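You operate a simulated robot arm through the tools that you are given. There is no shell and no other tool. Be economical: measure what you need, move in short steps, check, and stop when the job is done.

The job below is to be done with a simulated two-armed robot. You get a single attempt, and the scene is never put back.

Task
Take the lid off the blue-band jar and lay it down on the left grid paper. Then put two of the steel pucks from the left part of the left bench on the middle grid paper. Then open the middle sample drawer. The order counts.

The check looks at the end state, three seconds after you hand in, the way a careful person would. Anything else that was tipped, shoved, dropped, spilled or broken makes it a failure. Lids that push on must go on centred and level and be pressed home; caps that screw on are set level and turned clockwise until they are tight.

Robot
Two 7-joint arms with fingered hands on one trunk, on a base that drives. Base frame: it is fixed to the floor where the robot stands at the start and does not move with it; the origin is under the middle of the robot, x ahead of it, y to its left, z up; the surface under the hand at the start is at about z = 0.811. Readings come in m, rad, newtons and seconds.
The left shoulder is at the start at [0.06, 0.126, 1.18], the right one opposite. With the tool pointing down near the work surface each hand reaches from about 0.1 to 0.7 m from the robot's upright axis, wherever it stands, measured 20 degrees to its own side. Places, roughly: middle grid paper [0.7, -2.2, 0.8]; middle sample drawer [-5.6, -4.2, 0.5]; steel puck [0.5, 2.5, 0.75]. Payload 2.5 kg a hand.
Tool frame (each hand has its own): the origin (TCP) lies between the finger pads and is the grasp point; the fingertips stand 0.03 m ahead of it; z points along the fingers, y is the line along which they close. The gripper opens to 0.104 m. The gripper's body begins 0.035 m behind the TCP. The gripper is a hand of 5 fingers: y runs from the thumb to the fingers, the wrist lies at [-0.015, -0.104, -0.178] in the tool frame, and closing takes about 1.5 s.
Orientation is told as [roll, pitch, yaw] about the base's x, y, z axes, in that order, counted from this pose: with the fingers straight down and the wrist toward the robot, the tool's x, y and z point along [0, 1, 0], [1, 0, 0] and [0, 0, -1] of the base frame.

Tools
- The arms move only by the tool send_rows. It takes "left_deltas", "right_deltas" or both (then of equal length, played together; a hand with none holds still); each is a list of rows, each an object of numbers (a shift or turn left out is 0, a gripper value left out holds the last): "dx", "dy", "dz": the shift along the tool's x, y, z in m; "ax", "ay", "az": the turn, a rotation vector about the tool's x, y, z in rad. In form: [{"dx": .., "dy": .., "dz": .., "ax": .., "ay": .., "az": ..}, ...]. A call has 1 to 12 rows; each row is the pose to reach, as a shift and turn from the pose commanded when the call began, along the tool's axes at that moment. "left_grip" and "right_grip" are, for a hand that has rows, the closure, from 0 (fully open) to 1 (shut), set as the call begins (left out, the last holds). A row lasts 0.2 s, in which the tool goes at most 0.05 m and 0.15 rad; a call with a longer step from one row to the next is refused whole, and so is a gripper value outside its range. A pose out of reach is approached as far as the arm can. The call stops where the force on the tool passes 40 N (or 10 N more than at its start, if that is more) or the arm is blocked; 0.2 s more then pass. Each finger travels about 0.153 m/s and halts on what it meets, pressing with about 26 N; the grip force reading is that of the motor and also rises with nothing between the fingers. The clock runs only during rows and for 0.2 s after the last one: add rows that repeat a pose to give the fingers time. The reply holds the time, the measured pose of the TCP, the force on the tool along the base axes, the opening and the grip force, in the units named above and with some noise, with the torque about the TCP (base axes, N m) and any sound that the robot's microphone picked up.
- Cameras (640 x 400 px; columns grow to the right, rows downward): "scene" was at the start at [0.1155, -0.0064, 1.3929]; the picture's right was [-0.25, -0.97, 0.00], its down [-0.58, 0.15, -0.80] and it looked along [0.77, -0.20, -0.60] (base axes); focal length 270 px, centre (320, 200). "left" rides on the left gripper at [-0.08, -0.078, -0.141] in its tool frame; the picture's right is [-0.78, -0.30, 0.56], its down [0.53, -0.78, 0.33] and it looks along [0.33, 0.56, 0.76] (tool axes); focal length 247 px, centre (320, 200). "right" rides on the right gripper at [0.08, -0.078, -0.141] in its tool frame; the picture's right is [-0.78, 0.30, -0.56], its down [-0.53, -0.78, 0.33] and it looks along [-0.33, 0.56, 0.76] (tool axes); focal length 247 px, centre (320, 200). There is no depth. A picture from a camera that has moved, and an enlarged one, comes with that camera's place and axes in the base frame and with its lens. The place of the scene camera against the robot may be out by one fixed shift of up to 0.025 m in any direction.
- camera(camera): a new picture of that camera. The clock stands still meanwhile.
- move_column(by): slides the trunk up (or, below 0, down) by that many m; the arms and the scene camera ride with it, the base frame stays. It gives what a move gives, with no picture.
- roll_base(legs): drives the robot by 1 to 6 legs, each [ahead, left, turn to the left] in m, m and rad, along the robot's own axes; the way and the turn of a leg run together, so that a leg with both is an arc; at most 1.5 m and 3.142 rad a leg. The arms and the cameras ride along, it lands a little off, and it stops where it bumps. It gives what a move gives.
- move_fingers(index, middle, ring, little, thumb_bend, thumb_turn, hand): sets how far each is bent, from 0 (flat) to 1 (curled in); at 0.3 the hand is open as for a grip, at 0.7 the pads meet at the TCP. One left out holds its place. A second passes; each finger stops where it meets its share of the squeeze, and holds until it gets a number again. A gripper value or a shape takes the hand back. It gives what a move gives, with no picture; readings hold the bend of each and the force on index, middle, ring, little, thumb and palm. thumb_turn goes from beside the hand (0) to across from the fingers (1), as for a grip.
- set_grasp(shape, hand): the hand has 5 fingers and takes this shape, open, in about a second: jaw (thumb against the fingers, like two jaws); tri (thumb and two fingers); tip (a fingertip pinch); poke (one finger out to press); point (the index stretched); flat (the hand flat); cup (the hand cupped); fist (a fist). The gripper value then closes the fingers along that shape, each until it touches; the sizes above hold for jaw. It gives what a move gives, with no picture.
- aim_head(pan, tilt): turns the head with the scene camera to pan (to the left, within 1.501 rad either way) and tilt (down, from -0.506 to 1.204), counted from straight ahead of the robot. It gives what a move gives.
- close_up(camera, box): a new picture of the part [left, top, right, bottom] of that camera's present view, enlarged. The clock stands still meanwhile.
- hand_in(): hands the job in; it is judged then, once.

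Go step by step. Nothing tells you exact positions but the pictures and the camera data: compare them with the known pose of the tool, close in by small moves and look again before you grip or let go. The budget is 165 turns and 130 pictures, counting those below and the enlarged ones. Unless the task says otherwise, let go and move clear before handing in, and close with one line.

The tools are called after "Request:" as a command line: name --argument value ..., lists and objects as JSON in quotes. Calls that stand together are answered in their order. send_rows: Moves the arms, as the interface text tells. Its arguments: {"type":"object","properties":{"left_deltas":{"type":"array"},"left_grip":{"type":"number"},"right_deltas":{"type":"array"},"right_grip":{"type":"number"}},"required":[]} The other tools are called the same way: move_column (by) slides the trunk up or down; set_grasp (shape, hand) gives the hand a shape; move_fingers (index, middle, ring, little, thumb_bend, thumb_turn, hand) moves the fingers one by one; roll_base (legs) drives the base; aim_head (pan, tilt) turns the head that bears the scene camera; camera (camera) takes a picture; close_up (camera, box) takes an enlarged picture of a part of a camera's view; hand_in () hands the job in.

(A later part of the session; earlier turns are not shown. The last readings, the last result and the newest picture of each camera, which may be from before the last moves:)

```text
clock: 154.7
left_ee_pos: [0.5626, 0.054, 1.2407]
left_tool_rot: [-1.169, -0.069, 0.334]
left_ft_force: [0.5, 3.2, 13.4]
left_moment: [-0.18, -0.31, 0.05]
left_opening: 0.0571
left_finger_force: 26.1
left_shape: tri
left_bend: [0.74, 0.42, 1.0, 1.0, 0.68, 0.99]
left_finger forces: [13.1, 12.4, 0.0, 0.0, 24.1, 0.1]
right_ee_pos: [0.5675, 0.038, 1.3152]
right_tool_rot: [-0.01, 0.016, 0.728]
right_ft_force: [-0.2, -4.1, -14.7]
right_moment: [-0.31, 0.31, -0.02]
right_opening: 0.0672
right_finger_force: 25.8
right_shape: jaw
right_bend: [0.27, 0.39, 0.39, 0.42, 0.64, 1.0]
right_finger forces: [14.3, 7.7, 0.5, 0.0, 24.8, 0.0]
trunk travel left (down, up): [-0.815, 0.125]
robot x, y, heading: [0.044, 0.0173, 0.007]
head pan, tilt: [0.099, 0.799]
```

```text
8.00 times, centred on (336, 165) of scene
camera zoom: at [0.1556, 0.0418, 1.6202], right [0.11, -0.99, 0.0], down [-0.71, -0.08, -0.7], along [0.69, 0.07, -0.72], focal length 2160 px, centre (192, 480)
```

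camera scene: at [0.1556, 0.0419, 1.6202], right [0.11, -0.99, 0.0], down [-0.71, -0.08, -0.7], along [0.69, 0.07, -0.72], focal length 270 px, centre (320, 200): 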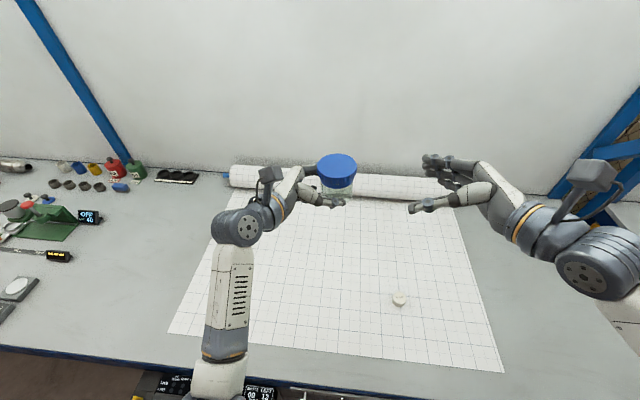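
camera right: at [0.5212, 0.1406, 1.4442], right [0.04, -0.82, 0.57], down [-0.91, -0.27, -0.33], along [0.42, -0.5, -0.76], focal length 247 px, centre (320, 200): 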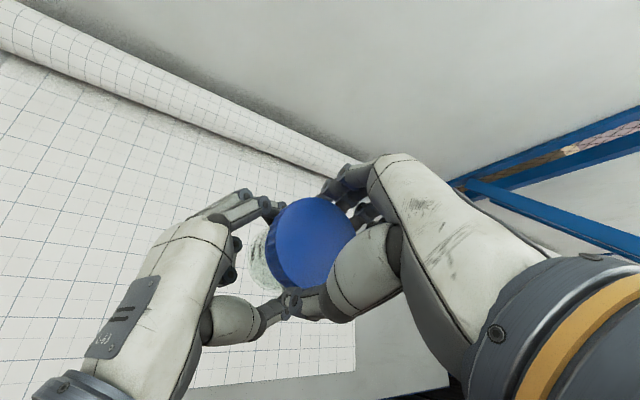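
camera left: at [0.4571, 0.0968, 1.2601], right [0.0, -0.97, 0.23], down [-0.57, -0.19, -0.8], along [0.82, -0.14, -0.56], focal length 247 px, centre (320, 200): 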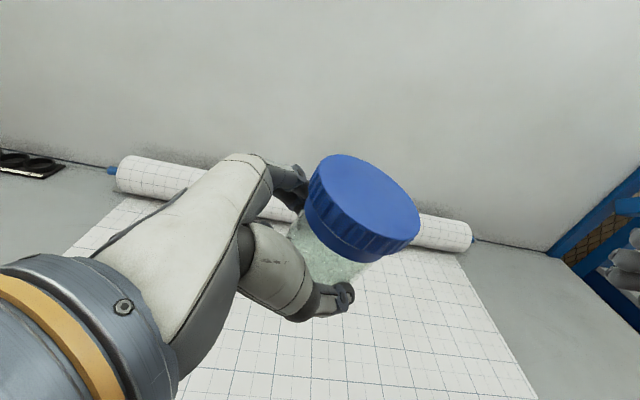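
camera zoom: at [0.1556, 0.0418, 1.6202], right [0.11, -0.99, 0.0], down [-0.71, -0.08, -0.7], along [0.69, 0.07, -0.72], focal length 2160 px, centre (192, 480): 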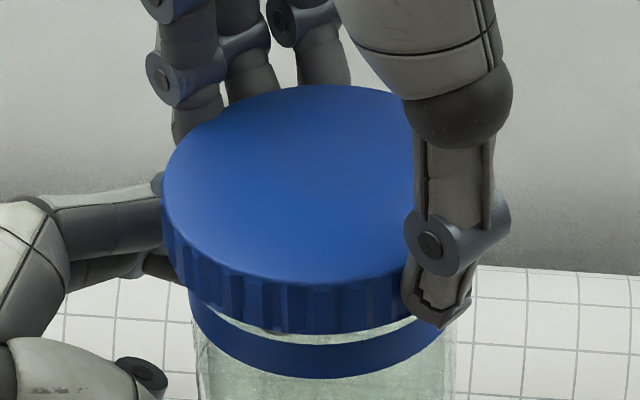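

Still threaded. I ease off and do another stroke.

Request:
send_rows --right_deltas '[{"dz": 0.003}, {"dz": 0.005}]'

Request:
send_rows --right_deltas '[{"dz": 0}, {"dz": 0}, {"dz": 0}, {"dz": 0}, {"dz": 0}, {"az": 0.15}, {"az": 0.3}, {"az": 0.45}, {"az": 0.6}, {"az": 0.75}, {"az": 0.9}, {"az": 1.05}]' --right_grip 0

Request:
send_rows --right_deltas '[{"dz": 0}, {"dz": 0}, {"dz": 0}, {"dz": 0}, {"dz": 0}, {"dz": 0}, {"dz": 0}, {"dz": 0}]' --right_grip 1

Request:
send_rows --right_deltas '[{"az": -0.12}, {"az": -0.24, "dz": -0.0005}, {"az": -0.36, "dz": -0.001}, {"az": -0.48, "dz": -0.0015}, {"az": -0.6, "dz": -0.002}, {"az": -0.72, "dz": -0.002}, {"az": -0.84, "dz": -0.0025}, {"az": -0.96, "dz": -0.003}, {"az": -1.05, "dz": -0.003}]'

Request:
send_rows --right_deltas '[{"dz": -0.002}, {"dz": -0.004}]'

Request:
close_up --camera "scene" --box '[296, 140, 376, 190]'

```text
clock: 155.3
left_ee_pos: [0.5631, 0.0543, 1.2381]
left_tool_rot: [-1.165, -0.064, 0.334]
left_ft_force: [1.6, 4.6, 8.8]
left_moment: [-0.12, -0.23, 0.09]
left_opening: 0.0571
left_finger_force: 26.0
left_shape: tri
left_bend: [0.74, 0.42, 1.0, 1.0, 0.68, 1.0]
left_finger forces: [13.1, 13.2, 0.1, 0.0, 23.9, 0.1]
right_ee_pos: [0.5675, 0.039, 1.3119]
right_tool_rot: [-0.008, 0.011, 0.73]
right_ft_force: [-1.9, -4.3, -9.4]
right_moment: [-0.35, 0.33, -0.04]
right_opening: 0.067
right_finger_force: 25.8
right_shape: jaw
right_bend: [0.28, 0.39, 0.39, 0.42, 0.64, 1.0]
right_finger forces: [13.8, 7.6, 0.4, 0.0, 25.3, 0.1]
trunk travel left (down, up): [-0.815, 0.125]
robot x, y, heading: [0.0446, 0.0166, 0.005]
head pan, tilt: [0.099, 0.799]
```

```text
clock: 157.9
left_ee_pos: [0.5624, 0.0545, 1.2383]
left_tool_rot: [-1.163, -0.065, 0.33]
left_ft_force: [0.2, -0.9, -0.6]
left_moment: [0.0, 0.03, 0.0]
left_opening: 0.0571
left_finger_force: 26.4
left_shape: tri
left_bend: [0.74, 0.43, 1.0, 1.0, 0.67, 1.0]
left_finger forces: [12.9, 12.5, 0.0, 0.0, 25.4, 0.1]
right_ee_pos: [0.5687, 0.0404, 1.3121]
right_tool_rot: [-0.015, -0.001, -0.322]
right_ft_force: [-0.1, 0.0, 1.0]
right_moment: [0.02, 0.05, -0.01]
right_opening: 0.1036
right_finger_force: 0.0
right_shape: jaw
right_bend: [0.3, 0.3, 0.3, 0.3, 0.3, 0.98]
right_finger forces: [0.0, 0.1, 0.0, 0.0, 0.0, 0.0]
trunk travel left (down, up): [-0.815, 0.125]
robot x, y, heading: [0.0415, 0.0188, 0.007]
head pan, tilt: [0.099, 0.799]
```

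```text
clock: 159.7
left_ee_pos: [0.5621, 0.0554, 1.2388]
left_tool_rot: [-1.165, -0.065, 0.332]
left_ft_force: [3.0, -0.7, 1.0]
left_moment: [0.01, 0.0, 0.02]
left_opening: 0.0571
left_finger_force: 26.0
left_shape: tri
left_bend: [0.74, 0.42, 1.0, 1.0, 0.67, 1.0]
left_finger forces: [13.4, 13.2, 0.1, 0.0, 24.5, 0.0]
right_ee_pos: [0.5686, 0.0389, 1.3128]
right_tool_rot: [-0.014, -0.001, -0.319]
right_ft_force: [-2.3, 1.3, -1.1]
right_moment: [0.12, 0.2, -0.01]
right_opening: 0.0676
right_finger_force: 26.2
right_shape: jaw
right_bend: [0.27, 0.39, 0.39, 0.41, 0.63, 0.99]
right_finger forces: [12.8, 7.9, 0.2, 0.0, 22.6, 0.0]
trunk travel left (down, up): [-0.815, 0.125]
robot x, y, heading: [0.0429, 0.0188, 0.011]
head pan, tilt: [0.099, 0.799]
```

```text
clock: 161.7
left_ee_pos: [0.563, 0.0544, 1.2391]
left_tool_rot: [-1.165, -0.066, 0.333]
left_ft_force: [4.5, 3.9, 4.0]
left_moment: [-0.02, -0.22, 0.15]
left_opening: 0.0572
left_finger_force: 25.8
left_shape: tri
left_bend: [0.74, 0.42, 1.0, 1.0, 0.68, 1.0]
left_finger forces: [13.8, 14.1, 0.0, 0.1, 23.2, 0.1]
right_ee_pos: [0.5673, 0.039, 1.3148]
right_tool_rot: [-0.008, 0.015, 0.732]
right_ft_force: [-3.6, -4.6, -4.5]
right_moment: [-0.38, 0.46, -0.11]
right_opening: 0.067
right_finger_force: 26.0
right_shape: jaw
right_bend: [0.28, 0.39, 0.4, 0.41, 0.62, 0.99]
right_finger forces: [12.9, 8.8, 0.1, 0.1, 24.9, 0.0]
trunk travel left (down, up): [-0.815, 0.125]
robot x, y, heading: [0.0383, 0.018, 0.005]
head pan, tilt: [0.099, 0.799]
```

```text
clock: 162.3
left_ee_pos: [0.5631, 0.0538, 1.2397]
left_tool_rot: [-1.169, -0.07, 0.333]
left_ft_force: [2.5, 4.0, 10.3]
left_moment: [-0.1, -0.27, 0.06]
left_opening: 0.057
left_finger_force: 26.0
left_shape: tri
left_bend: [0.74, 0.42, 1.0, 1.0, 0.68, 1.0]
left_finger forces: [13.4, 13.1, 0.0, 0.0, 23.7, 0.0]
right_ee_pos: [0.5669, 0.0372, 1.3181]
right_tool_rot: [-0.008, 0.013, 0.729]
right_ft_force: [-1.3, -4.0, -11.1]
right_moment: [-0.33, 0.33, -0.04]
right_opening: 0.0679
right_finger_force: 26.5
right_shape: jaw
right_bend: [0.28, 0.39, 0.4, 0.41, 0.62, 1.0]
right_finger forces: [13.7, 9.2, 0.1, 0.1, 24.9, 0.0]
trunk travel left (down, up): [-0.815, 0.125]
robot x, y, heading: [0.0437, 0.0185, 0.007]
head pan, tilt: [0.099, 0.799]
```

```text
8.00 times, centred on (336, 165) of scene
camera zoom: at [0.1556, 0.0418, 1.6202], right [0.11, -0.99, 0.0], down [-0.71, -0.08, -0.7], along [0.69, 0.07, -0.72], focal length 2160 px, centre (192, 480)
```

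zoom: 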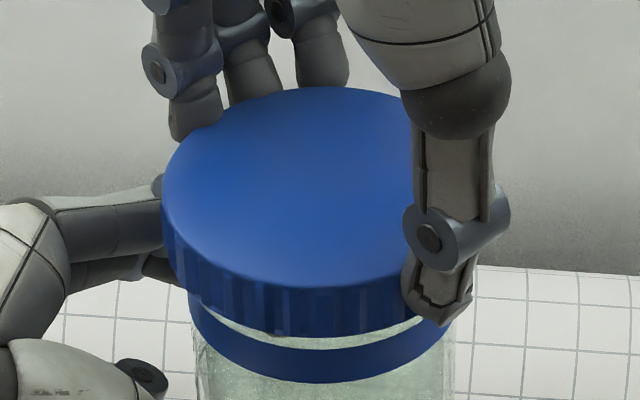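

It rises only slightly per stroke, so I run several longer strokes in a row, following upward.

Request:
send_rows --right_deltas '[{"dz": 0.002}, {"dz": 0.003}, {"dz": 0.003, "az": 0.15}, {"dz": 0.003, "az": 0.3}, {"dz": 0.003, "az": 0.45}, {"dz": 0.003, "az": 0.6}, {"dz": 0.003, "az": 0.75}, {"dz": 0.003, "az": 0.9}, {"dz": 0.003, "az": 1.05}, {"dz": 0.003, "az": 1.2}]' --right_grip 0

Request:
send_rows --right_deltas '[{"dz": 0}, {"dz": 0}, {"dz": 0}, {"dz": 0}, {"az": -0.15}, {"az": -0.3}, {"az": -0.45, "dz": -0.0005}, {"az": -0.6, "dz": -0.001}, {"az": -0.75, "dz": -0.001}, {"az": -0.9, "dz": -0.0015}, {"az": -1.05, "dz": -0.002}, {"az": -1.2, "dz": -0.002}]' --right_grip 1

Request:
send_rows --right_deltas '[{"dz": 0}, {"dz": 0}, {"az": 0.15}, {"az": 0.3}, {"az": 0.45}, {"az": 0.6}, {"az": 0.75}, {"az": 0.9}, {"az": 1.05}, {"az": 1.2}]' --right_grip 0

Request:
send_rows --right_deltas '[{"dz": 0}, {"dz": 0}, {"dz": 0}, {"dz": 0}, {"az": -0.15}, {"az": -0.3}, {"az": -0.45, "dz": -0.0005}, {"az": -0.6, "dz": -0.001}, {"az": -0.75, "dz": -0.001}, {"az": -0.9, "dz": -0.0015}, {"az": -1.05, "dz": -0.002}, {"az": -1.2, "dz": -0.002}]' --right_grip 1

Request:
close_up --camera "scene" --box '[296, 140, 376, 190]'

```text
clock: 164.5
left_ee_pos: [0.5611, 0.0543, 1.2388]
left_tool_rot: [-1.163, -0.063, 0.331]
left_ft_force: [0.7, -0.2, -0.2]
left_moment: [-0.02, 0.05, -0.03]
left_opening: 0.057
left_finger_force: 25.9
left_shape: tri
left_bend: [0.74, 0.43, 1.0, 1.0, 0.67, 1.0]
left_finger forces: [12.6, 12.8, 0.1, 0.0, 25.3, 0.0]
right_ee_pos: [0.5672, 0.0387, 1.3159]
right_tool_rot: [-0.014, -0.002, -0.472]
right_ft_force: [-0.3, -0.5, 0.0]
right_moment: [-0.03, 0.01, 0.0]
right_opening: 0.1036
right_finger_force: 0.0
right_shape: jaw
right_bend: [0.3, 0.3, 0.3, 0.3, 0.3, 0.98]
right_finger forces: [0.1, 0.0, 0.0, 0.1, 0.1, 0.0]
trunk travel left (down, up): [-0.815, 0.125]
robot x, y, heading: [0.045, 0.0157, 0.006]
head pan, tilt: [0.099, 0.799]
```

```text
clock: 167.1
left_ee_pos: [0.563, 0.0543, 1.2377]
left_tool_rot: [-1.163, -0.065, 0.33]
left_ft_force: [-6.3, 0.8, -5.2]
left_moment: [0.06, -0.34, 0.22]
left_opening: 0.0568
left_finger_force: 26.4
left_shape: tri
left_bend: [0.75, 0.43, 1.0, 1.0, 0.65, 1.0]
left_finger forces: [9.6, 11.7, 0.0, 0.0, 28.5, 0.1]
right_ee_pos: [0.5683, 0.0388, 1.3173]
right_tool_rot: [-0.006, 0.009, 0.73]
right_ft_force: [6.6, -0.3, 5.4]
right_moment: [-0.04, -0.11, -0.31]
right_opening: 0.0399
right_finger_force: 26.0
right_shape: jaw
right_bend: [0.74, 0.46, 0.4, 0.42, 0.8, 0.99]
right_finger forces: [9.1, 0.0, 0.0, 0.0, 6.3, 0.0]
trunk travel left (down, up): [-0.815, 0.125]
robot x, y, heading: [0.0417, 0.0185, 0.007]
head pan, tilt: [0.099, 0.799]
```

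```text
clock: 169.3
left_ee_pos: [0.5626, 0.054, 1.2392]
left_tool_rot: [-1.164, -0.066, 0.333]
left_ft_force: [-0.2, 0.1, -1.2]
left_moment: [0.01, 0.01, -0.03]
left_opening: 0.0565
left_finger_force: 25.7
left_shape: tri
left_bend: [0.74, 0.43, 1.0, 1.0, 0.66, 1.0]
left_finger forces: [12.6, 11.5, 0.1, 0.0, 24.1, 0.0]
right_ee_pos: [0.5679, 0.0398, 1.3166]
right_tool_rot: [-0.014, -0.005, -0.473]
right_ft_force: [-0.1, -0.9, 0.5]
right_moment: [-0.02, 0.01, 0.0]
right_opening: 0.1038
right_finger_force: 0.1
right_shape: jaw
right_bend: [0.3, 0.3, 0.3, 0.3, 0.3, 0.98]
right_finger forces: [0.1, 0.0, 0.1, 0.0, 0.1, 0.1]
trunk travel left (down, up): [-0.815, 0.125]
robot x, y, heading: [0.0477, 0.0185, 0.009]
head pan, tilt: [0.099, 0.799]
```

```text
clock: 171.9
left_ee_pos: [0.5624, 0.0538, 1.237]
left_tool_rot: [-1.16, -0.063, 0.333]
left_ft_force: [-23.1, 11.1, -11.2]
left_moment: [-0.59, -1.04, 0.21]
left_opening: 0.0559
left_finger_force: 25.5
left_shape: tri
left_bend: [0.75, 0.43, 1.0, 1.0, 0.66, 1.0]
left_finger forces: [9.9, 11.4, 0.0, 0.0, 46.7, 0.0]
right_ee_pos: [0.5721, 0.0362, 1.3222]
right_tool_rot: [-0.018, 0.004, 0.725]
right_ft_force: [22.2, -11.4, 10.0]
right_moment: [-0.15, -0.77, -0.54]
right_opening: 0.0098
right_finger_force: 25.7
right_shape: jaw
right_bend: [0.73, 0.73, 0.66, 0.65, 0.8, 1.0]
right_finger forces: [32.3, 0.0, 0.0, 0.1, 0.0, 0.0]
trunk travel left (down, up): [-0.815, 0.125]
robot x, y, heading: [0.0447, 0.0166, 0.007]
head pan, tilt: [0.099, 0.799]
```

```text
8.00 times, centred on (336, 165) of scene
camera zoom: at [0.1558, 0.0416, 1.6202], right [0.11, -0.99, 0.0], down [-0.71, -0.08, -0.7], along [0.69, 0.07, -0.72], focal length 2160 px, centre (192, 480)
```

zoom: 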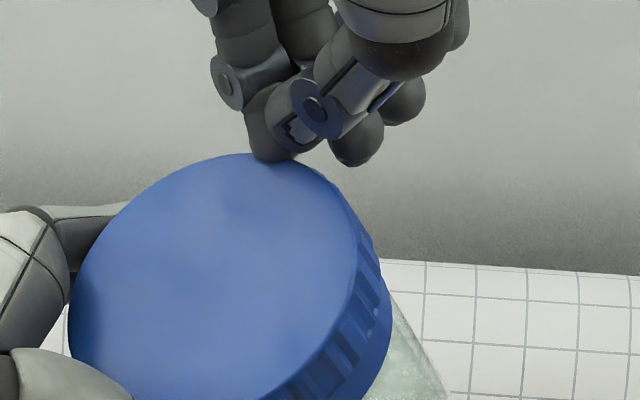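

The right hand slid off over the top and tilted the jar in the left grip. I lift the right hand clear at once and look.

Request:
send_rows --right_deltas '[{"dz": -0.02}, {"dz": -0.06}, {"dz": -0.09}]'

Request:
close_up --camera "scene" --box '[240, 100, 440, 225]'

Request:
camera --camera "left"

```text
clock: 172.7
left_ee_pos: [0.5624, 0.0538, 1.2399]
left_tool_rot: [-1.163, -0.064, 0.333]
left_ft_force: [0.3, -0.8, -1.0]
left_moment: [-0.02, 0.02, 0.01]
left_opening: 0.0564
left_finger_force: 26.2
left_shape: tri
left_bend: [0.74, 0.43, 1.0, 1.0, 0.66, 1.0]
left_finger forces: [12.5, 11.7, 0.0, 0.0, 24.2, 0.0]
right_ee_pos: [0.568, 0.0399, 1.4092]
right_tool_rot: [-0.009, 0.012, 0.732]
right_ft_force: [-0.4, -0.4, -0.5]
right_moment: [0.0, 0.03, -0.02]
right_opening: 0.0089
right_finger_force: 26.1
right_shape: jaw
right_bend: [0.74, 0.73, 0.66, 0.65, 0.8, 1.0]
right_finger forces: [0.1, 0.0, 0.1, 0.1, 0.1, 0.0]
trunk travel left (down, up): [-0.815, 0.125]
robot x, y, heading: [0.0441, 0.0182, 0.008]
head pan, tilt: [0.099, 0.799]
```

```text
3.20 times, centred on (340, 162) of scene
camera zoom: at [0.1554, 0.0419, 1.6202], right [0.11, -0.99, 0.0], down [-0.71, -0.08, -0.7], along [0.69, 0.07, -0.72], focal length 864 px, centre (256, 320)
```

zoom: 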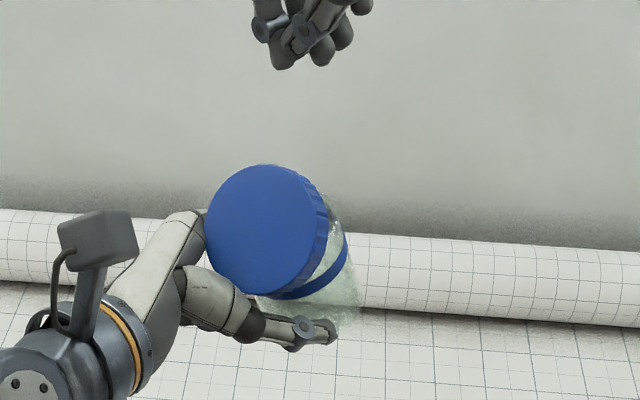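

```text
26 pictures are left
camera left: at [0.4499, 0.1189, 1.3622], right [-0.04, -0.88, 0.47], down [-0.66, -0.33, -0.67], along [0.75, -0.34, -0.57], focal length 247 px, centre (320, 200)
```

left: 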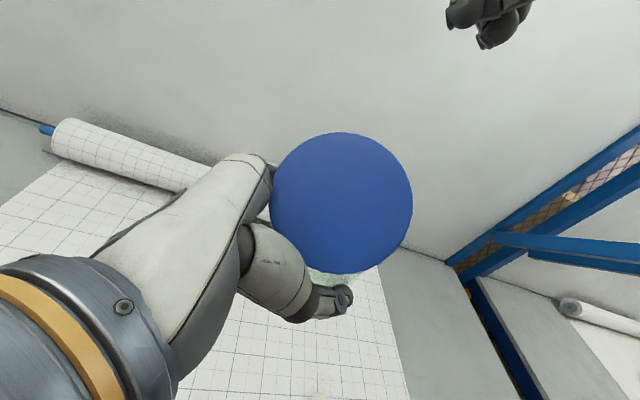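

The jar leans about 50° toward the robot in the left grip, lid still on. I move the right hand well away and rotate the left hand to bring the jar upright again.

Request:
send_rows --right_deltas '[{"dx": -0.018, "dy": -0.04}, {"dx": -0.036, "dy": -0.08}, {"dx": -0.054, "dy": -0.12}, {"dx": -0.072, "dy": -0.16}, {"dx": -0.09, "dy": -0.2}, {"dx": -0.096, "dy": -0.221}]' --right_grip 0

Request:
send_rows --left_deltas '[{"ax": 0.0495, "ay": 0.09, "az": -0.1}, {"ax": 0.099, "ay": 0.18, "az": -0.2}, {"ax": 0.1485, "ay": 0.27, "az": -0.3}, {"ax": 0.198, "ay": 0.36, "az": -0.4}, {"ax": 0.2475, "ay": 0.45, "az": -0.5}, {"ax": 0.297, "ay": 0.539, "az": -0.599}]'

Request:
camera --camera "scene"

```text
clock: 174.1
left_ee_pos: [0.563, 0.0542, 1.2385]
left_tool_rot: [-1.163, -0.064, 0.334]
left_ft_force: [-0.3, 0.9, -1.4]
left_moment: [0.02, -0.05, 0.03]
left_opening: 0.0564
left_finger_force: 25.7
left_shape: tri
left_bend: [0.74, 0.43, 1.0, 1.0, 0.66, 1.0]
left_finger forces: [12.4, 11.7, 0.1, 0.0, 24.3, 0.0]
right_ee_pos: [0.4603, -0.1743, 1.4126]
right_tool_rot: [-0.005, 0.015, 0.724]
right_ft_force: [0.0, -0.1, 0.0]
right_moment: [-0.01, -0.01, 0.0]
right_opening: 0.1038
right_finger_force: 0.1
right_shape: jaw
right_bend: [0.3, 0.3, 0.3, 0.3, 0.3, 0.98]
right_finger forces: [0.0, 0.1, 0.0, 0.0, 0.0, 0.1]
right hand out of reach, approached as far as the arm can: row 5, 6
trunk travel left (down, up): [-0.815, 0.125]
robot x, y, heading: [0.0439, 0.0148, 0.006]
head pan, tilt: [0.099, 0.799]
```

```text
clock: 175.5
left_ee_pos: [0.5628, 0.0538, 1.2384]
left_tool_rot: [-0.559, 0.58, 0.495]
left_ft_force: [-0.6, -0.3, -0.9]
left_moment: [0.03, -0.02, -0.02]
left_opening: 0.0565
left_finger_force: 26.0
left_shape: tri
left_bend: [0.74, 0.43, 1.0, 1.0, 0.66, 1.0]
left_finger forces: [12.7, 11.8, 0.0, 0.0, 24.0, 0.1]
right_ee_pos: [0.461, -0.1733, 1.4132]
right_tool_rot: [-0.002, 0.011, 0.723]
right_ft_force: [-0.3, 0.8, 0.9]
right_moment: [0.0, -0.02, 0.0]
right_opening: 0.1039
right_finger_force: 0.0
right_shape: jaw
right_bend: [0.3, 0.3, 0.3, 0.3, 0.3, 0.98]
right_finger forces: [0.0, 0.0, 0.0, 0.0, 0.1, 0.0]
trunk travel left (down, up): [-0.815, 0.125]
robot x, y, heading: [0.0447, 0.0188, 0.007]
head pan, tilt: [0.099, 0.799]
```

```text
25 pictures are left
camera scene: at [0.156, 0.0415, 1.6201], right [0.11, -0.99, 0.0], down [-0.71, -0.08, -0.7], along [0.69, 0.07, -0.72], focal length 270 px, centre (320, 200)
```

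scene: 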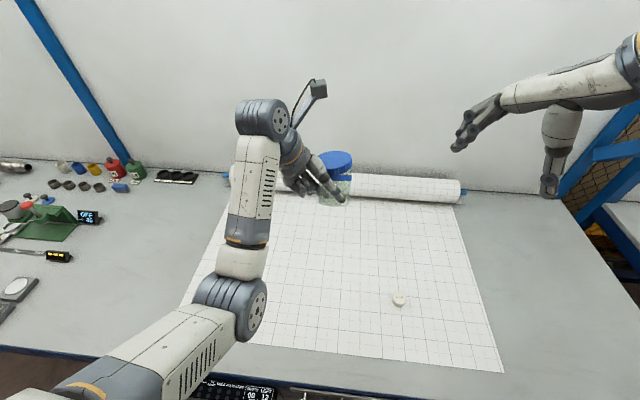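

The jar is upright again. I lower it toward the paper: trunk down 0.12, then the arm straight down until just above contact.

Request:
move_column --by -0.12

Request:
send_rows --left_deltas '[{"dx": 0.019, "dy": 0.024, "dz": 0.031}, {"dx": 0.038, "dy": 0.048, "dz": 0.062}, {"dx": 0.057, "dy": 0.072, "dz": 0.093}, {"dx": 0.076, "dy": 0.096, "dz": 0.124}, {"dx": 0.092, "dy": 0.114, "dz": 0.147}]'

Request:
close_up --camera "scene" --box '[220, 110, 460, 260]'

```text
clock: 177.0
left_ee_pos: [0.5614, 0.0531, 1.1182]
left_tool_rot: [-0.564, 0.577, 0.497]
left_ft_force: [0.1, -0.1, -1.1]
left_moment: [0.03, 0.01, -0.01]
left_opening: 0.0566
left_finger_force: 25.4
left_shape: tri
left_bend: [0.74, 0.43, 1.0, 1.0, 0.66, 1.0]
left_finger forces: [12.7, 11.8, 0.0, 0.0, 24.0, 0.1]
right_ee_pos: [0.4607, -0.1731, 1.2926]
right_tool_rot: [-0.002, 0.01, 0.723]
right_ft_force: [-0.5, -0.6, -0.9]
right_moment: [-0.02, -0.01, 0.02]
right_opening: 0.1038
right_finger_force: 0.0
right_shape: jaw
right_bend: [0.3, 0.3, 0.3, 0.3, 0.3, 0.98]
right_finger forces: [0.1, 0.0, 0.0, 0.0, 0.0, 0.0]
trunk travel left (down, up): [-0.695, 0.245]
robot x, y, heading: [0.0415, 0.0185, 0.008]
head pan, tilt: [0.099, 0.799]
```

```text
clock: 178.2
left_ee_pos: [0.5628, 0.0542, 0.9118]
left_tool_rot: [-0.564, 0.577, 0.494]
left_ft_force: [-0.5, 0.2, -0.9]
left_moment: [0.01, -0.01, 0.0]
left_opening: 0.0563
left_finger_force: 26.0
left_shape: tri
left_bend: [0.74, 0.43, 1.0, 1.0, 0.67, 1.0]
left_finger forces: [12.7, 11.7, 0.0, 0.0, 24.0, 0.0]
right_ee_pos: [0.461, -0.1746, 1.2931]
right_tool_rot: [-0.002, 0.008, 0.725]
right_ft_force: [0.4, -0.9, -0.6]
right_moment: [0.02, 0.01, -0.05]
right_opening: 0.104
right_finger_force: 0.1
right_shape: jaw
right_bend: [0.3, 0.3, 0.3, 0.3, 0.3, 0.98]
right_finger forces: [0.1, 0.0, 0.1, 0.1, 0.0, 0.0]
trunk travel left (down, up): [-0.695, 0.245]
robot x, y, heading: [0.0424, 0.0191, 0.004]
head pan, tilt: [0.099, 0.799]
```

```text
2.67 times, centred on (340, 185) of scene
camera zoom: at [0.1557, 0.0419, 1.5002], right [0.11, -0.99, 0.0], down [-0.71, -0.08, -0.7], along [0.69, 0.07, -0.72], focal length 720 px, centre (267, 240)
```

zoom: 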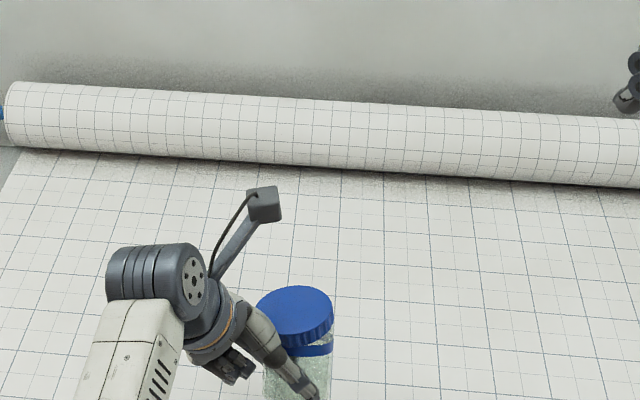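

Nearly upright, just above the paper. I lower gently to contact.

Request:
send_rows --left_deltas '[{"dx": 0.009, "dy": 0.011, "dz": 0.014}, {"dx": 0.014, "dy": 0.017, "dz": 0.022}, {"dx": 0.017, "dy": 0.021, "dz": 0.027}, {"dx": 0.0195, "dy": 0.024, "dz": 0.031}, {"dx": 0.022, "dy": 0.027, "dz": 0.035}]'

```text
clock: 179.4
left_ee_pos: [0.5635, 0.0531, 0.8608]
left_tool_rot: [-0.563, 0.578, 0.495]
left_ft_force: [0.6, 0.0, -1.9]
left_moment: [0.0, -0.02, 0.01]
left_opening: 0.0565
left_finger_force: 26.3
left_shape: tri
left_bend: [0.74, 0.43, 1.0, 1.0, 0.67, 1.0]
left_finger forces: [12.7, 11.9, 0.0, 0.0, 24.1, 0.1]
right_ee_pos: [0.461, -0.1746, 1.2938]
right_tool_rot: [-0.002, 0.01, 0.725]
right_ft_force: [-0.1, 0.9, 0.2]
right_moment: [-0.03, 0.04, -0.02]
right_opening: 0.1037
right_finger_force: 0.1
right_shape: jaw
right_bend: [0.3, 0.3, 0.3, 0.3, 0.3, 0.98]
right_finger forces: [0.0, 0.1, 0.0, 0.1, 0.0, 0.0]
trunk travel left (down, up): [-0.695, 0.245]
robot x, y, heading: [0.0429, 0.0195, 0.006]
head pan, tilt: [0.099, 0.799]
```

No contact yet; continuing in small steps.

Request:
send_rows --left_deltas '[{"dx": 0.002, "dy": 0.0025, "dz": 0.003}, {"dx": 0.004, "dy": 0.005, "dz": 0.006}, {"dx": 0.006, "dy": 0.0072, "dz": 0.009}, {"dx": 0.0075, "dy": 0.009, "dz": 0.012}]'

```text
clock: 180.4
left_ee_pos: [0.5652, 0.0532, 0.8528]
left_tool_rot: [-0.575, 0.564, 0.49]
left_ft_force: [-4.8, 3.3, 32.9]
left_moment: [0.01, -0.31, -0.02]
left_opening: 0.0564
left_finger_force: 25.3
left_shape: tri
left_bend: [0.75, 0.46, 1.0, 1.0, 0.64, 0.98]
left_finger forces: [7.4, 25.6, 0.0, 0.0, 33.1, 0.0]
right_ee_pos: [0.4561, -0.1732, 1.2957]
right_tool_rot: [-0.007, 0.007, 0.724]
right_ft_force: [-0.2, -0.3, -0.1]
right_moment: [0.03, 0.01, 0.01]
right_opening: 0.1038
right_finger_force: 0.0
right_shape: jaw
right_bend: [0.3, 0.3, 0.3, 0.3, 0.3, 0.98]
right_finger forces: [0.0, 0.0, 0.0, 0.0, 0.0, 0.0]
trunk travel left (down, up): [-0.695, 0.245]
robot x, y, heading: [0.0413, 0.0156, 0.011]
head pan, tilt: [0.099, 0.799]
```

Fingers touch the paper; the jar's bottom is under a centimetre above it. I ease up 3 mm and open slowly to let it stand.

Request:
send_rows --left_deltas '[{"dx": -0.0025, "dy": -0.003, "dz": -0.004}, {"dx": -0.0025, "dy": -0.003, "dz": -0.004}]'

Request:
send_rows --left_deltas '[{"dz": 0}, {"dz": 0}, {"dz": 0}, {"dz": 0}, {"dz": 0}, {"dz": 0}]' --left_grip 0

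Request:
close_up --camera "scene" --box '[220, 150, 460, 300]'

```text
clock: 181.0
left_ee_pos: [0.5639, 0.0546, 0.8538]
left_tool_rot: [-0.566, 0.572, 0.495]
left_ft_force: [2.6, 0.1, 18.5]
left_moment: [-0.12, -0.35, 0.02]
left_opening: 0.0561
left_finger_force: 26.4
left_shape: tri
left_bend: [0.75, 0.46, 1.0, 1.0, 0.64, 0.99]
left_finger forces: [9.7, 19.8, 0.0, 0.0, 27.3, 0.0]
right_ee_pos: [0.4599, -0.1737, 1.2924]
right_tool_rot: [-0.003, 0.01, 0.724]
right_ft_force: [-1.0, 0.0, 0.1]
right_moment: [0.03, 0.0, 0.03]
right_opening: 0.1039
right_finger_force: 0.0
right_shape: jaw
right_bend: [0.3, 0.3, 0.3, 0.3, 0.3, 0.98]
right_finger forces: [0.0, 0.0, 0.1, 0.0, 0.1, 0.0]
trunk travel left (down, up): [-0.695, 0.245]
robot x, y, heading: [0.0445, 0.0167, 0.006]
head pan, tilt: [0.099, 0.799]
```

```text
clock: 182.4
left_ee_pos: [0.5622, 0.052, 0.8566]
left_tool_rot: [-0.573, 0.572, 0.49]
left_ft_force: [-10.7, -3.9, 33.0]
left_moment: [-0.15, -0.36, -0.09]
left_opening: 0.0896
left_finger_force: 0.1
left_shape: tri
left_bend: [0.43, 0.43, 0.99, 0.99, 0.3, 0.98]
left_finger forces: [15.8, 17.2, 0.1, 0.1, 0.2, 0.0]
right_ee_pos: [0.4569, -0.1741, 1.2948]
right_tool_rot: [-0.006, 0.008, 0.725]
right_ft_force: [-1.0, 1.2, -1.1]
right_moment: [-0.03, 0.0, 0.01]
right_opening: 0.1035
right_finger_force: 0.0
right_shape: jaw
right_bend: [0.3, 0.3, 0.3, 0.3, 0.3, 0.98]
right_finger forces: [0.1, 0.1, 0.0, 0.1, 0.0, 0.1]
trunk travel left (down, up): [-0.695, 0.245]
robot x, y, heading: [0.0445, 0.018, 0.006]
head pan, tilt: [0.099, 0.799]
```

```text
2.67 times, centred on (340, 225) of scene
camera zoom: at [0.1508, 0.0412, 1.5007], right [0.11, -0.99, 0.0], down [-0.71, -0.08, -0.7], along [0.7, 0.07, -0.71], focal length 720 px, centre (267, 133)
```

zoom: 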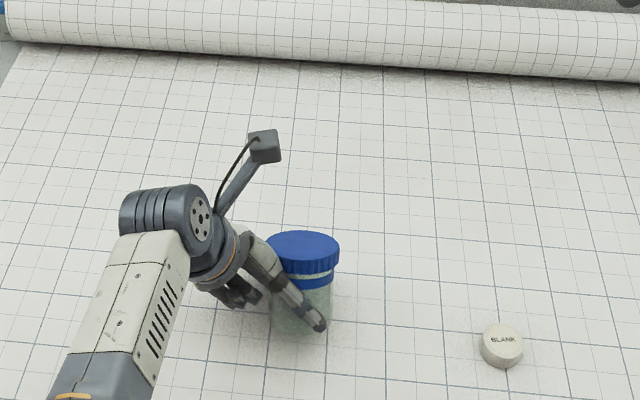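

The jar stands upright on the paper with the lid on and level. I retract the left hand up and to the left, away from the jar.

Request:
send_rows --left_deltas '[{"dz": -0.02}, {"dz": -0.06}, {"dz": -0.1}, {"dz": -0.14}, {"dz": -0.18}, {"dz": -0.22}]'

Request:
send_rows --right_deltas '[{"dy": 0.03, "dx": 0.03, "dz": 0.04, "az": 0.1}, {"dy": 0.06, "dx": 0.06, "dz": 0.08, "az": 0.2}, {"dy": 0.09, "dx": 0.09, "dz": 0.1, "az": 0.3}]'

Request:
camera --camera "right"

```text
clock: 183.8
left_ee_pos: [0.5969, 0.2051, 1.0066]
left_tool_rot: [-0.563, 0.579, 0.494]
left_ft_force: [-0.8, -0.3, 0.6]
left_moment: [-0.01, -0.01, -0.01]
left_opening: 0.1038
left_finger_force: 0.1
left_shape: tri
left_bend: [0.3, 0.3, 0.99, 0.99, 0.3, 0.98]
left_finger forces: [0.0, 0.0, 0.0, 0.0, 0.0, 0.0]
right_ee_pos: [0.4611, -0.174, 1.293]
right_tool_rot: [-0.005, 0.01, 0.726]
right_ft_force: [0.5, 0.0, -0.2]
right_moment: [0.02, 0.02, -0.01]
right_opening: 0.1038
right_finger_force: 0.1
right_shape: jaw
right_bend: [0.3, 0.3, 0.3, 0.3, 0.3, 0.98]
right_finger forces: [0.1, 0.1, 0.0, 0.0, 0.0, 0.0]
trunk travel left (down, up): [-0.695, 0.245]
robot x, y, heading: [0.0447, 0.0155, 0.007]
head pan, tilt: [0.099, 0.799]
```

```text
refused: row 1 steps farther than a row can; nothing moved
```

```text
22 pictures are left
camera right: at [0.3522, -0.165, 1.4353], right [0.74, -0.38, 0.56], down [-0.23, -0.92, -0.32], along [0.63, 0.11, -0.77], focal length 247 px, centre (320, 200)
```

right: 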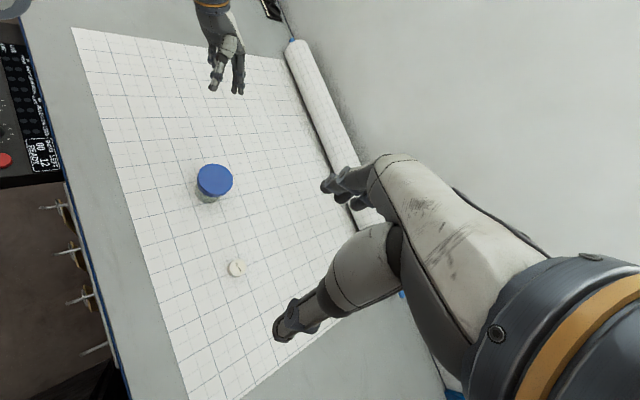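

Right-hand view puts the jar near (0.537, 0.026), standing. I bring the right hand above it and check alignment.

Request:
send_rows --right_deltas '[{"dx": 0.012, "dy": 0.023, "dz": 0.033}, {"dx": 0.024, "dy": 0.047, "dz": 0.066}, {"dx": 0.037, "dy": 0.071, "dz": 0.1}, {"dx": 0.049, "dy": 0.095, "dz": 0.134}, {"dx": 0.062, "dy": 0.119, "dz": 0.168}, {"dx": 0.074, "dy": 0.143, "dz": 0.2}, {"dx": 0.087, "dy": 0.167, "dz": 0.235}, {"dx": 0.099, "dy": 0.19, "dz": 0.268}]'

Request:
camera --camera "right"

```text
clock: 185.6
left_ee_pos: [0.5963, 0.2051, 1.0068]
left_tool_rot: [-0.564, 0.582, 0.496]
left_ft_force: [0.1, 0.6, 0.5]
left_moment: [-0.02, -0.01, 0.0]
left_opening: 0.104
left_finger_force: 0.0
left_shape: tri
left_bend: [0.3, 0.3, 0.99, 0.99, 0.3, 0.98]
left_finger forces: [0.1, 0.0, 0.1, 0.0, 0.1, 0.0]
right_ee_pos: [0.5377, 0.0237, 1.0235]
right_tool_rot: [-0.002, 0.012, 0.725]
right_ft_force: [0.6, -1.3, 0.2]
right_moment: [-0.01, -0.04, 0.01]
right_opening: 0.1036
right_finger_force: 0.1
right_shape: jaw
right_bend: [0.3, 0.3, 0.3, 0.3, 0.3, 0.98]
right_finger forces: [0.0, 0.0, 0.0, 0.0, 0.0, 0.0]
trunk travel left (down, up): [-0.695, 0.245]
robot x, y, heading: [0.0432, 0.0208, 0.009]
head pan, tilt: [0.099, 0.799]
```

```text
21 pictures are left
camera right: at [0.4274, 0.0327, 1.1648], right [0.74, -0.38, 0.56], down [-0.23, -0.92, -0.32], along [0.63, 0.11, -0.77], focal length 247 px, centre (320, 200)
```

right: 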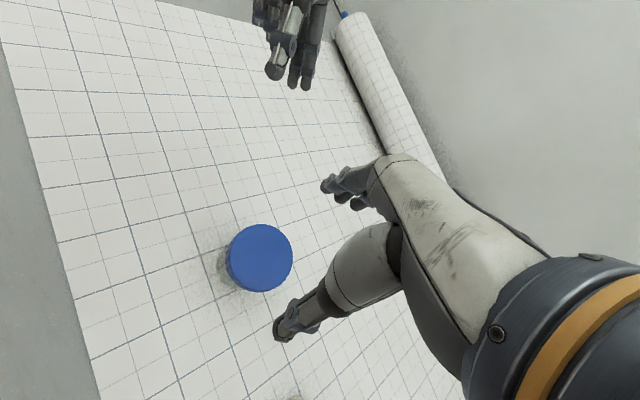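

Lid at (0.536, 0.030). I'll centre, pre-turn clockwise and descend to the ribs, then grip, press lightly and twist.

Request:
send_rows --right_deltas '[{"dx": 0.006, "dy": 0.003, "az": 0.145}, {"dx": 0.006, "dy": 0.003, "az": 0.29}, {"dx": 0.006, "dy": 0.003, "az": 0.435}, {"dx": 0.006, "dy": 0.003, "az": 0.58, "dz": 0.01}, {"dx": 0.006, "dy": 0.003, "az": 0.725, "dz": 0.03}, {"dx": 0.006, "dy": 0.003, "az": 0.87, "dz": 0.06}, {"dx": 0.006, "dy": 0.003, "az": 1.015, "dz": 0.09}, {"dx": 0.006, "dy": 0.003, "az": 1.15, "dz": 0.1175}]'

Request:
send_rows --right_deltas '[{"dz": 0}, {"dz": 0}, {"dz": 0}, {"dz": 0}, {"dz": 0}, {"dz": 0}, {"dz": 0}]' --right_grip 1

Request:
send_rows --right_deltas '[{"dz": 0.002}, {"dz": 0.004}, {"dz": 0.0055}]'

```text
clock: 187.4
left_ee_pos: [0.597, 0.2053, 1.0057]
left_tool_rot: [-0.565, 0.579, 0.497]
left_ft_force: [0.5, -0.1, 1.0]
left_moment: [0.01, 0.0, 0.0]
left_opening: 0.1038
left_finger_force: 0.0
left_shape: tri
left_bend: [0.3, 0.3, 0.99, 0.99, 0.3, 0.98]
left_finger forces: [0.1, 0.0, 0.0, 0.0, 0.0, 0.0]
right_ee_pos: [0.5324, 0.0287, 0.9042]
right_tool_rot: [-0.013, 0.002, -0.429]
right_ft_force: [0.1, 0.1, -0.2]
right_moment: [0.0, 0.0, 0.01]
right_opening: 0.1035
right_finger_force: 0.1
right_shape: jaw
right_bend: [0.3, 0.3, 0.3, 0.3, 0.3, 0.98]
right_finger forces: [0.1, 0.0, 0.0, 0.0, 0.0, 0.0]
trunk travel left (down, up): [-0.695, 0.245]
robot x, y, heading: [0.0419, 0.0168, 0.006]
head pan, tilt: [0.099, 0.799]
```

```text
clock: 189.0
left_ee_pos: [0.5974, 0.2047, 1.007]
left_tool_rot: [-0.564, 0.579, 0.495]
left_ft_force: [-0.8, 0.5, -0.3]
left_moment: [0.0, 0.01, -0.02]
left_opening: 0.104
left_finger_force: 0.1
left_shape: tri
left_bend: [0.3, 0.3, 0.99, 0.99, 0.3, 0.98]
left_finger forces: [0.0, 0.0, 0.0, 0.0, 0.0, 0.0]
right_ee_pos: [0.5332, 0.0297, 0.9054]
right_tool_rot: [-0.01, 0.001, -0.426]
right_ft_force: [0.1, 0.8, -0.6]
right_moment: [0.01, -0.06, -0.02]
right_opening: 0.0651
right_finger_force: 25.8
right_shape: jaw
right_bend: [0.27, 0.4, 0.41, 0.41, 0.64, 1.0]
right_finger forces: [14.5, 7.3, 0.2, 0.1, 22.0, 0.0]
trunk travel left (down, up): [-0.695, 0.245]
robot x, y, heading: [0.0447, 0.0191, 0.003]
head pan, tilt: [0.099, 0.799]
```

```text
clock: 189.8
left_ee_pos: [0.5961, 0.2042, 1.0081]
left_tool_rot: [-0.563, 0.577, 0.494]
left_ft_force: [0.0, 0.6, 0.8]
left_moment: [-0.02, 0.0, -0.03]
left_opening: 0.104
left_finger_force: 0.1
left_shape: tri
left_bend: [0.3, 0.3, 0.99, 0.99, 0.3, 0.98]
left_finger forces: [0.1, 0.1, 0.1, 0.1, 0.0, 0.1]
right_ee_pos: [0.5338, 0.029, 0.9033]
right_tool_rot: [-0.005, -0.002, -0.425]
right_ft_force: [-0.1, -0.4, 16.4]
right_moment: [0.0, 0.14, -0.04]
right_opening: 0.0649
right_finger_force: 26.4
right_shape: jaw
right_bend: [0.27, 0.4, 0.41, 0.41, 0.64, 1.0]
right_finger forces: [14.8, 8.8, 0.0, 0.1, 24.0, 0.0]
trunk travel left (down, up): [-0.695, 0.245]
robot x, y, heading: [0.0417, 0.0162, 0.008]
head pan, tilt: [0.099, 0.799]
```

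Pressing 16 N with a solid grip. Now the twist.

Request:
send_rows --right_deltas '[{"az": -0.1}, {"az": -0.2}, {"az": -0.3}, {"az": -0.4}]'

Request:
send_rows --right_deltas '[{"az": -0.13}, {"az": -0.26}, {"az": -0.39}, {"az": -0.52}, {"az": -0.65}, {"az": -0.75}]'

Request:
close_up --camera "scene" --box '[260, 210, 380, 285]'

```text
clock: 190.8
left_ee_pos: [0.5967, 0.2035, 1.0076]
left_tool_rot: [-0.563, 0.575, 0.494]
left_ft_force: [0.3, 0.3, 0.8]
left_moment: [-0.01, -0.02, -0.02]
left_opening: 0.104
left_finger_force: 0.2
left_shape: tri
left_bend: [0.3, 0.3, 0.99, 0.99, 0.3, 0.98]
left_finger forces: [0.0, 0.1, 0.0, 0.0, 0.1, 0.0]
right_ee_pos: [0.5338, 0.0285, 0.9019]
right_tool_rot: [-0.006, 0.003, -0.025]
right_ft_force: [0.8, 0.6, 19.8]
right_moment: [0.04, -0.01, -0.28]
right_opening: 0.0637
right_finger_force: 26.1
right_shape: jaw
right_bend: [0.27, 0.4, 0.41, 0.41, 0.66, 0.97]
right_finger forces: [15.5, 8.6, 0.0, 0.1, 22.5, 0.0]
trunk travel left (down, up): [-0.695, 0.245]
robot x, y, heading: [0.042, 0.0185, 0.007]
head pan, tilt: [0.099, 0.799]
```

```text
clock: 192.2
left_ee_pos: [0.5961, 0.2049, 1.0079]
left_tool_rot: [-0.563, 0.578, 0.495]
left_ft_force: [0.5, 0.2, -0.6]
left_moment: [0.02, 0.02, 0.02]
left_opening: 0.104
left_finger_force: 0.0
left_shape: tri
left_bend: [0.3, 0.3, 0.99, 0.99, 0.3, 0.98]
left_finger forces: [0.1, 0.0, 0.1, 0.1, 0.0, 0.1]
right_ee_pos: [0.5334, 0.0289, 0.9009]
right_tool_rot: [-0.002, 0.006, 0.726]
right_ft_force: [1.4, -0.5, 18.2]
right_moment: [0.08, -0.07, -0.25]
right_opening: 0.0633
right_finger_force: 25.3
right_shape: jaw
right_bend: [0.27, 0.4, 0.41, 0.41, 0.66, 0.97]
right_finger forces: [15.5, 9.2, 0.1, 0.1, 22.9, 0.0]
trunk travel left (down, up): [-0.695, 0.245]
robot x, y, heading: [0.0415, 0.0188, 0.009]
head pan, tilt: [0.099, 0.799]
```

```text
5.33 times, centred on (320, 248) of scene
camera zoom: at [0.1539, 0.0417, 1.5004], right [0.11, -0.99, 0.0], down [-0.71, -0.08, -0.7], along [0.69, 0.07, -0.72], focal length 1440 px, centre (320, -53)
```

zoom: 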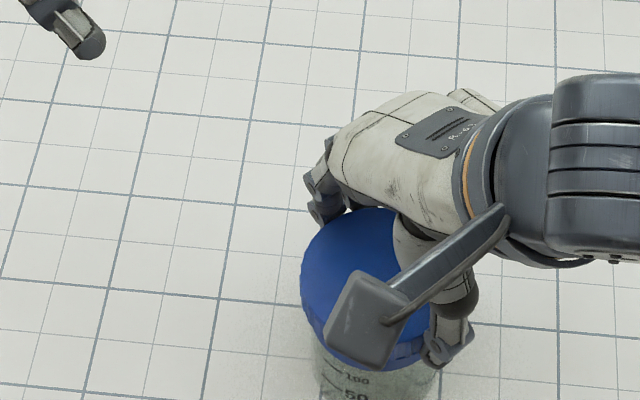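

The torque suggests the jar slipped under the press. I'll go back to the reliable two-hand way in the air: lift the jar by its lid with the right hand and raise the trunk.

Request:
send_rows --right_deltas '[{"dz": -0.012}, {"dz": -0.03}, {"dz": -0.06, "dx": -0.003, "dy": 0.006}, {"dz": -0.095, "dx": -0.006, "dy": 0.012}, {"dz": -0.13, "dx": -0.009, "dy": 0.018}, {"dz": -0.17, "dx": -0.012, "dy": 0.024}, {"dz": -0.21, "dx": -0.016, "dy": 0.031}, {"dz": -0.25, "dx": -0.016, "dy": 0.031}, {"dz": -0.281, "dx": -0.016, "dy": 0.031}]'

Request:
move_column --by 0.12

Request:
send_rows --left_deltas '[{"dx": -0.0105, "dy": -0.026, "dz": -0.009, "ax": -0.0495, "ay": -0.09, "az": 0.1}, {"dx": -0.021, "dy": -0.053, "dz": -0.017, "ax": -0.099, "ay": -0.18, "az": 0.2}, {"dx": -0.031, "dy": -0.079, "dz": -0.026, "ax": -0.1485, "ay": -0.27, "az": 0.3}, {"dx": -0.042, "dy": -0.105, "dz": -0.035, "ax": -0.198, "ay": -0.36, "az": 0.4}, {"dx": -0.052, "dy": -0.132, "dz": -0.043, "ax": -0.2475, "ay": -0.45, "az": 0.5}, {"dx": -0.0625, "dy": -0.158, "dz": -0.052, "ax": -0.297, "ay": -0.539, "az": 0.599}]'

Request:
camera --camera "left"

```text
clock: 194.2
left_ee_pos: [0.5967, 0.2058, 1.007]
left_tool_rot: [-0.564, 0.577, 0.496]
left_ft_force: [0.0, 0.5, -0.3]
left_moment: [-0.02, -0.01, -0.04]
left_opening: 0.104
left_finger_force: 0.1
left_shape: tri
left_bend: [0.3, 0.3, 0.99, 0.99, 0.3, 0.98]
left_finger forces: [0.1, 0.1, 0.0, 0.0, 0.0, 0.0]
right_ee_pos: [0.5686, 0.0396, 1.1819]
right_tool_rot: [-0.005, 0.011, 0.727]
right_ft_force: [-0.4, 0.5, -2.1]
right_moment: [-0.01, -0.02, 0.02]
right_opening: 0.0638
right_finger_force: 25.5
right_shape: jaw
right_bend: [0.27, 0.4, 0.41, 0.41, 0.65, 0.99]
right_finger forces: [14.6, 8.4, 0.0, 0.0, 22.7, 0.0]
trunk travel left (down, up): [-0.695, 0.245]
robot x, y, heading: [0.0452, 0.0161, 0.008]
head pan, tilt: [0.099, 0.799]
```

```text
clock: 195.7
left_ee_pos: [0.5975, 0.2055, 1.1275]
left_tool_rot: [-0.565, 0.577, 0.496]
left_ft_force: [-0.3, 0.2, 0.1]
left_moment: [0.0, -0.03, 0.03]
left_opening: 0.104
left_finger_force: 0.1
left_shape: tri
left_bend: [0.3, 0.3, 0.99, 0.99, 0.3, 0.98]
left_finger forces: [0.0, 0.0, 0.1, 0.1, 0.0, 0.1]
right_ee_pos: [0.5679, 0.0411, 1.2997]
right_tool_rot: [-0.004, 0.01, 0.725]
right_ft_force: [0.1, -0.1, -1.2]
right_moment: [-0.02, 0.02, 0.01]
right_opening: 0.0638
right_finger_force: 25.6
right_shape: jaw
right_bend: [0.27, 0.4, 0.41, 0.41, 0.65, 0.99]
right_finger forces: [14.5, 8.4, 0.0, 0.1, 22.7, 0.1]
trunk travel left (down, up): [-0.815, 0.125]
robot x, y, heading: [0.0443, 0.0133, 0.01]
head pan, tilt: [0.099, 0.799]
```

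```text
clock: 197.1
left_ee_pos: [0.5291, 0.1403, 1.2779]
left_tool_rot: [-1.168, -0.066, 0.334]
left_ft_force: [0.8, 0.0, 0.7]
left_moment: [-0.02, 0.03, 0.0]
left_opening: 0.1042
left_finger_force: 0.1
left_shape: tri
left_bend: [0.3, 0.3, 0.99, 0.99, 0.3, 0.98]
left_finger forces: [0.0, 0.0, 0.0, 0.0, 0.1, 0.1]
right_ee_pos: [0.568, 0.0403, 1.3009]
right_tool_rot: [-0.003, 0.01, 0.724]
right_ft_force: [0.4, -0.2, -0.4]
right_moment: [-0.01, -0.02, 0.02]
right_opening: 0.0637
right_finger_force: 26.1
right_shape: jaw
right_bend: [0.27, 0.4, 0.41, 0.41, 0.65, 0.99]
right_finger forces: [14.6, 8.3, 0.0, 0.0, 22.7, 0.0]
trunk travel left (down, up): [-0.815, 0.125]
robot x, y, heading: [0.0464, 0.02, 0.012]
head pan, tilt: [0.099, 0.799]
```

```text
19 pictures are left
camera left: at [0.4168, 0.2045, 1.4019], right [-0.04, -0.88, 0.47], down [-0.66, -0.33, -0.67], along [0.75, -0.34, -0.57], focal length 247 px, centre (320, 200)
```

left: 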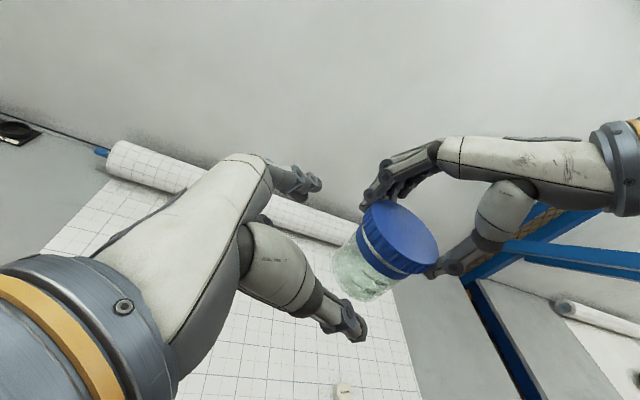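

The jar hangs upright right on the left hand's approach line. I advance 10 cm and close the left tri grip on the body.

Request:
send_rows --left_deltas '[{"dz": 0.025}, {"dz": 0.05}, {"dz": 0.075}, {"dz": 0.09}, {"dz": 0.1}]'

Request:
send_rows --left_deltas '[{"dz": 0}, {"dz": 0}, {"dz": 0}, {"dz": 0}, {"dz": 0}, {"dz": 0}, {"dz": 0}, {"dz": 0}]' --left_grip 1

```text
clock: 198.3
left_ee_pos: [0.5623, 0.0536, 1.2388]
left_tool_rot: [-1.166, -0.064, 0.335]
left_ft_force: [0.3, 2.1, 0.0]
left_moment: [0.01, 0.0, 0.0]
left_opening: 0.104
left_finger_force: 0.0
left_shape: tri
left_bend: [0.3, 0.3, 0.99, 0.99, 0.3, 0.98]
left_finger forces: [0.1, 0.1, 1.3, 0.0, 0.1, 0.0]
right_ee_pos: [0.5685, 0.0402, 1.3004]
right_tool_rot: [-0.002, 0.01, 0.725]
right_ft_force: [1.0, -1.0, 0.6]
right_moment: [-0.11, -0.01, 0.0]
right_opening: 0.0639
right_finger_force: 25.8
right_shape: jaw
right_bend: [0.27, 0.4, 0.41, 0.41, 0.65, 1.0]
right_finger forces: [14.1, 9.1, 0.0, 0.0, 23.6, 0.1]
trunk travel left (down, up): [-0.815, 0.125]
robot x, y, heading: [0.0429, 0.0189, 0.008]
head pan, tilt: [0.099, 0.799]
```

```text
clock: 200.1
left_ee_pos: [0.5615, 0.055, 1.2373]
left_tool_rot: [-1.167, -0.064, 0.332]
left_ft_force: [0.9, 0.6, -0.2]
left_moment: [0.07, 0.01, 0.0]
left_opening: 0.0569
left_finger_force: 25.9
left_shape: tri
left_bend: [0.74, 0.42, 0.99, 1.0, 0.68, 1.0]
left_finger forces: [11.7, 12.1, 3.3, 0.0, 23.6, 0.0]
right_ee_pos: [0.5693, 0.0401, 1.3006]
right_tool_rot: [-0.002, 0.011, 0.724]
right_ft_force: [-1.3, -2.2, 1.5]
right_moment: [-0.09, 0.01, 0.03]
right_opening: 0.0639
right_finger_force: 25.6
right_shape: jaw
right_bend: [0.27, 0.4, 0.41, 0.41, 0.65, 1.0]
right_finger forces: [14.2, 8.7, 0.0, 0.0, 23.7, 0.0]
trunk travel left (down, up): [-0.815, 0.125]
robot x, y, heading: [0.0457, 0.015, 0.005]
head pan, tilt: [0.099, 0.799]
```

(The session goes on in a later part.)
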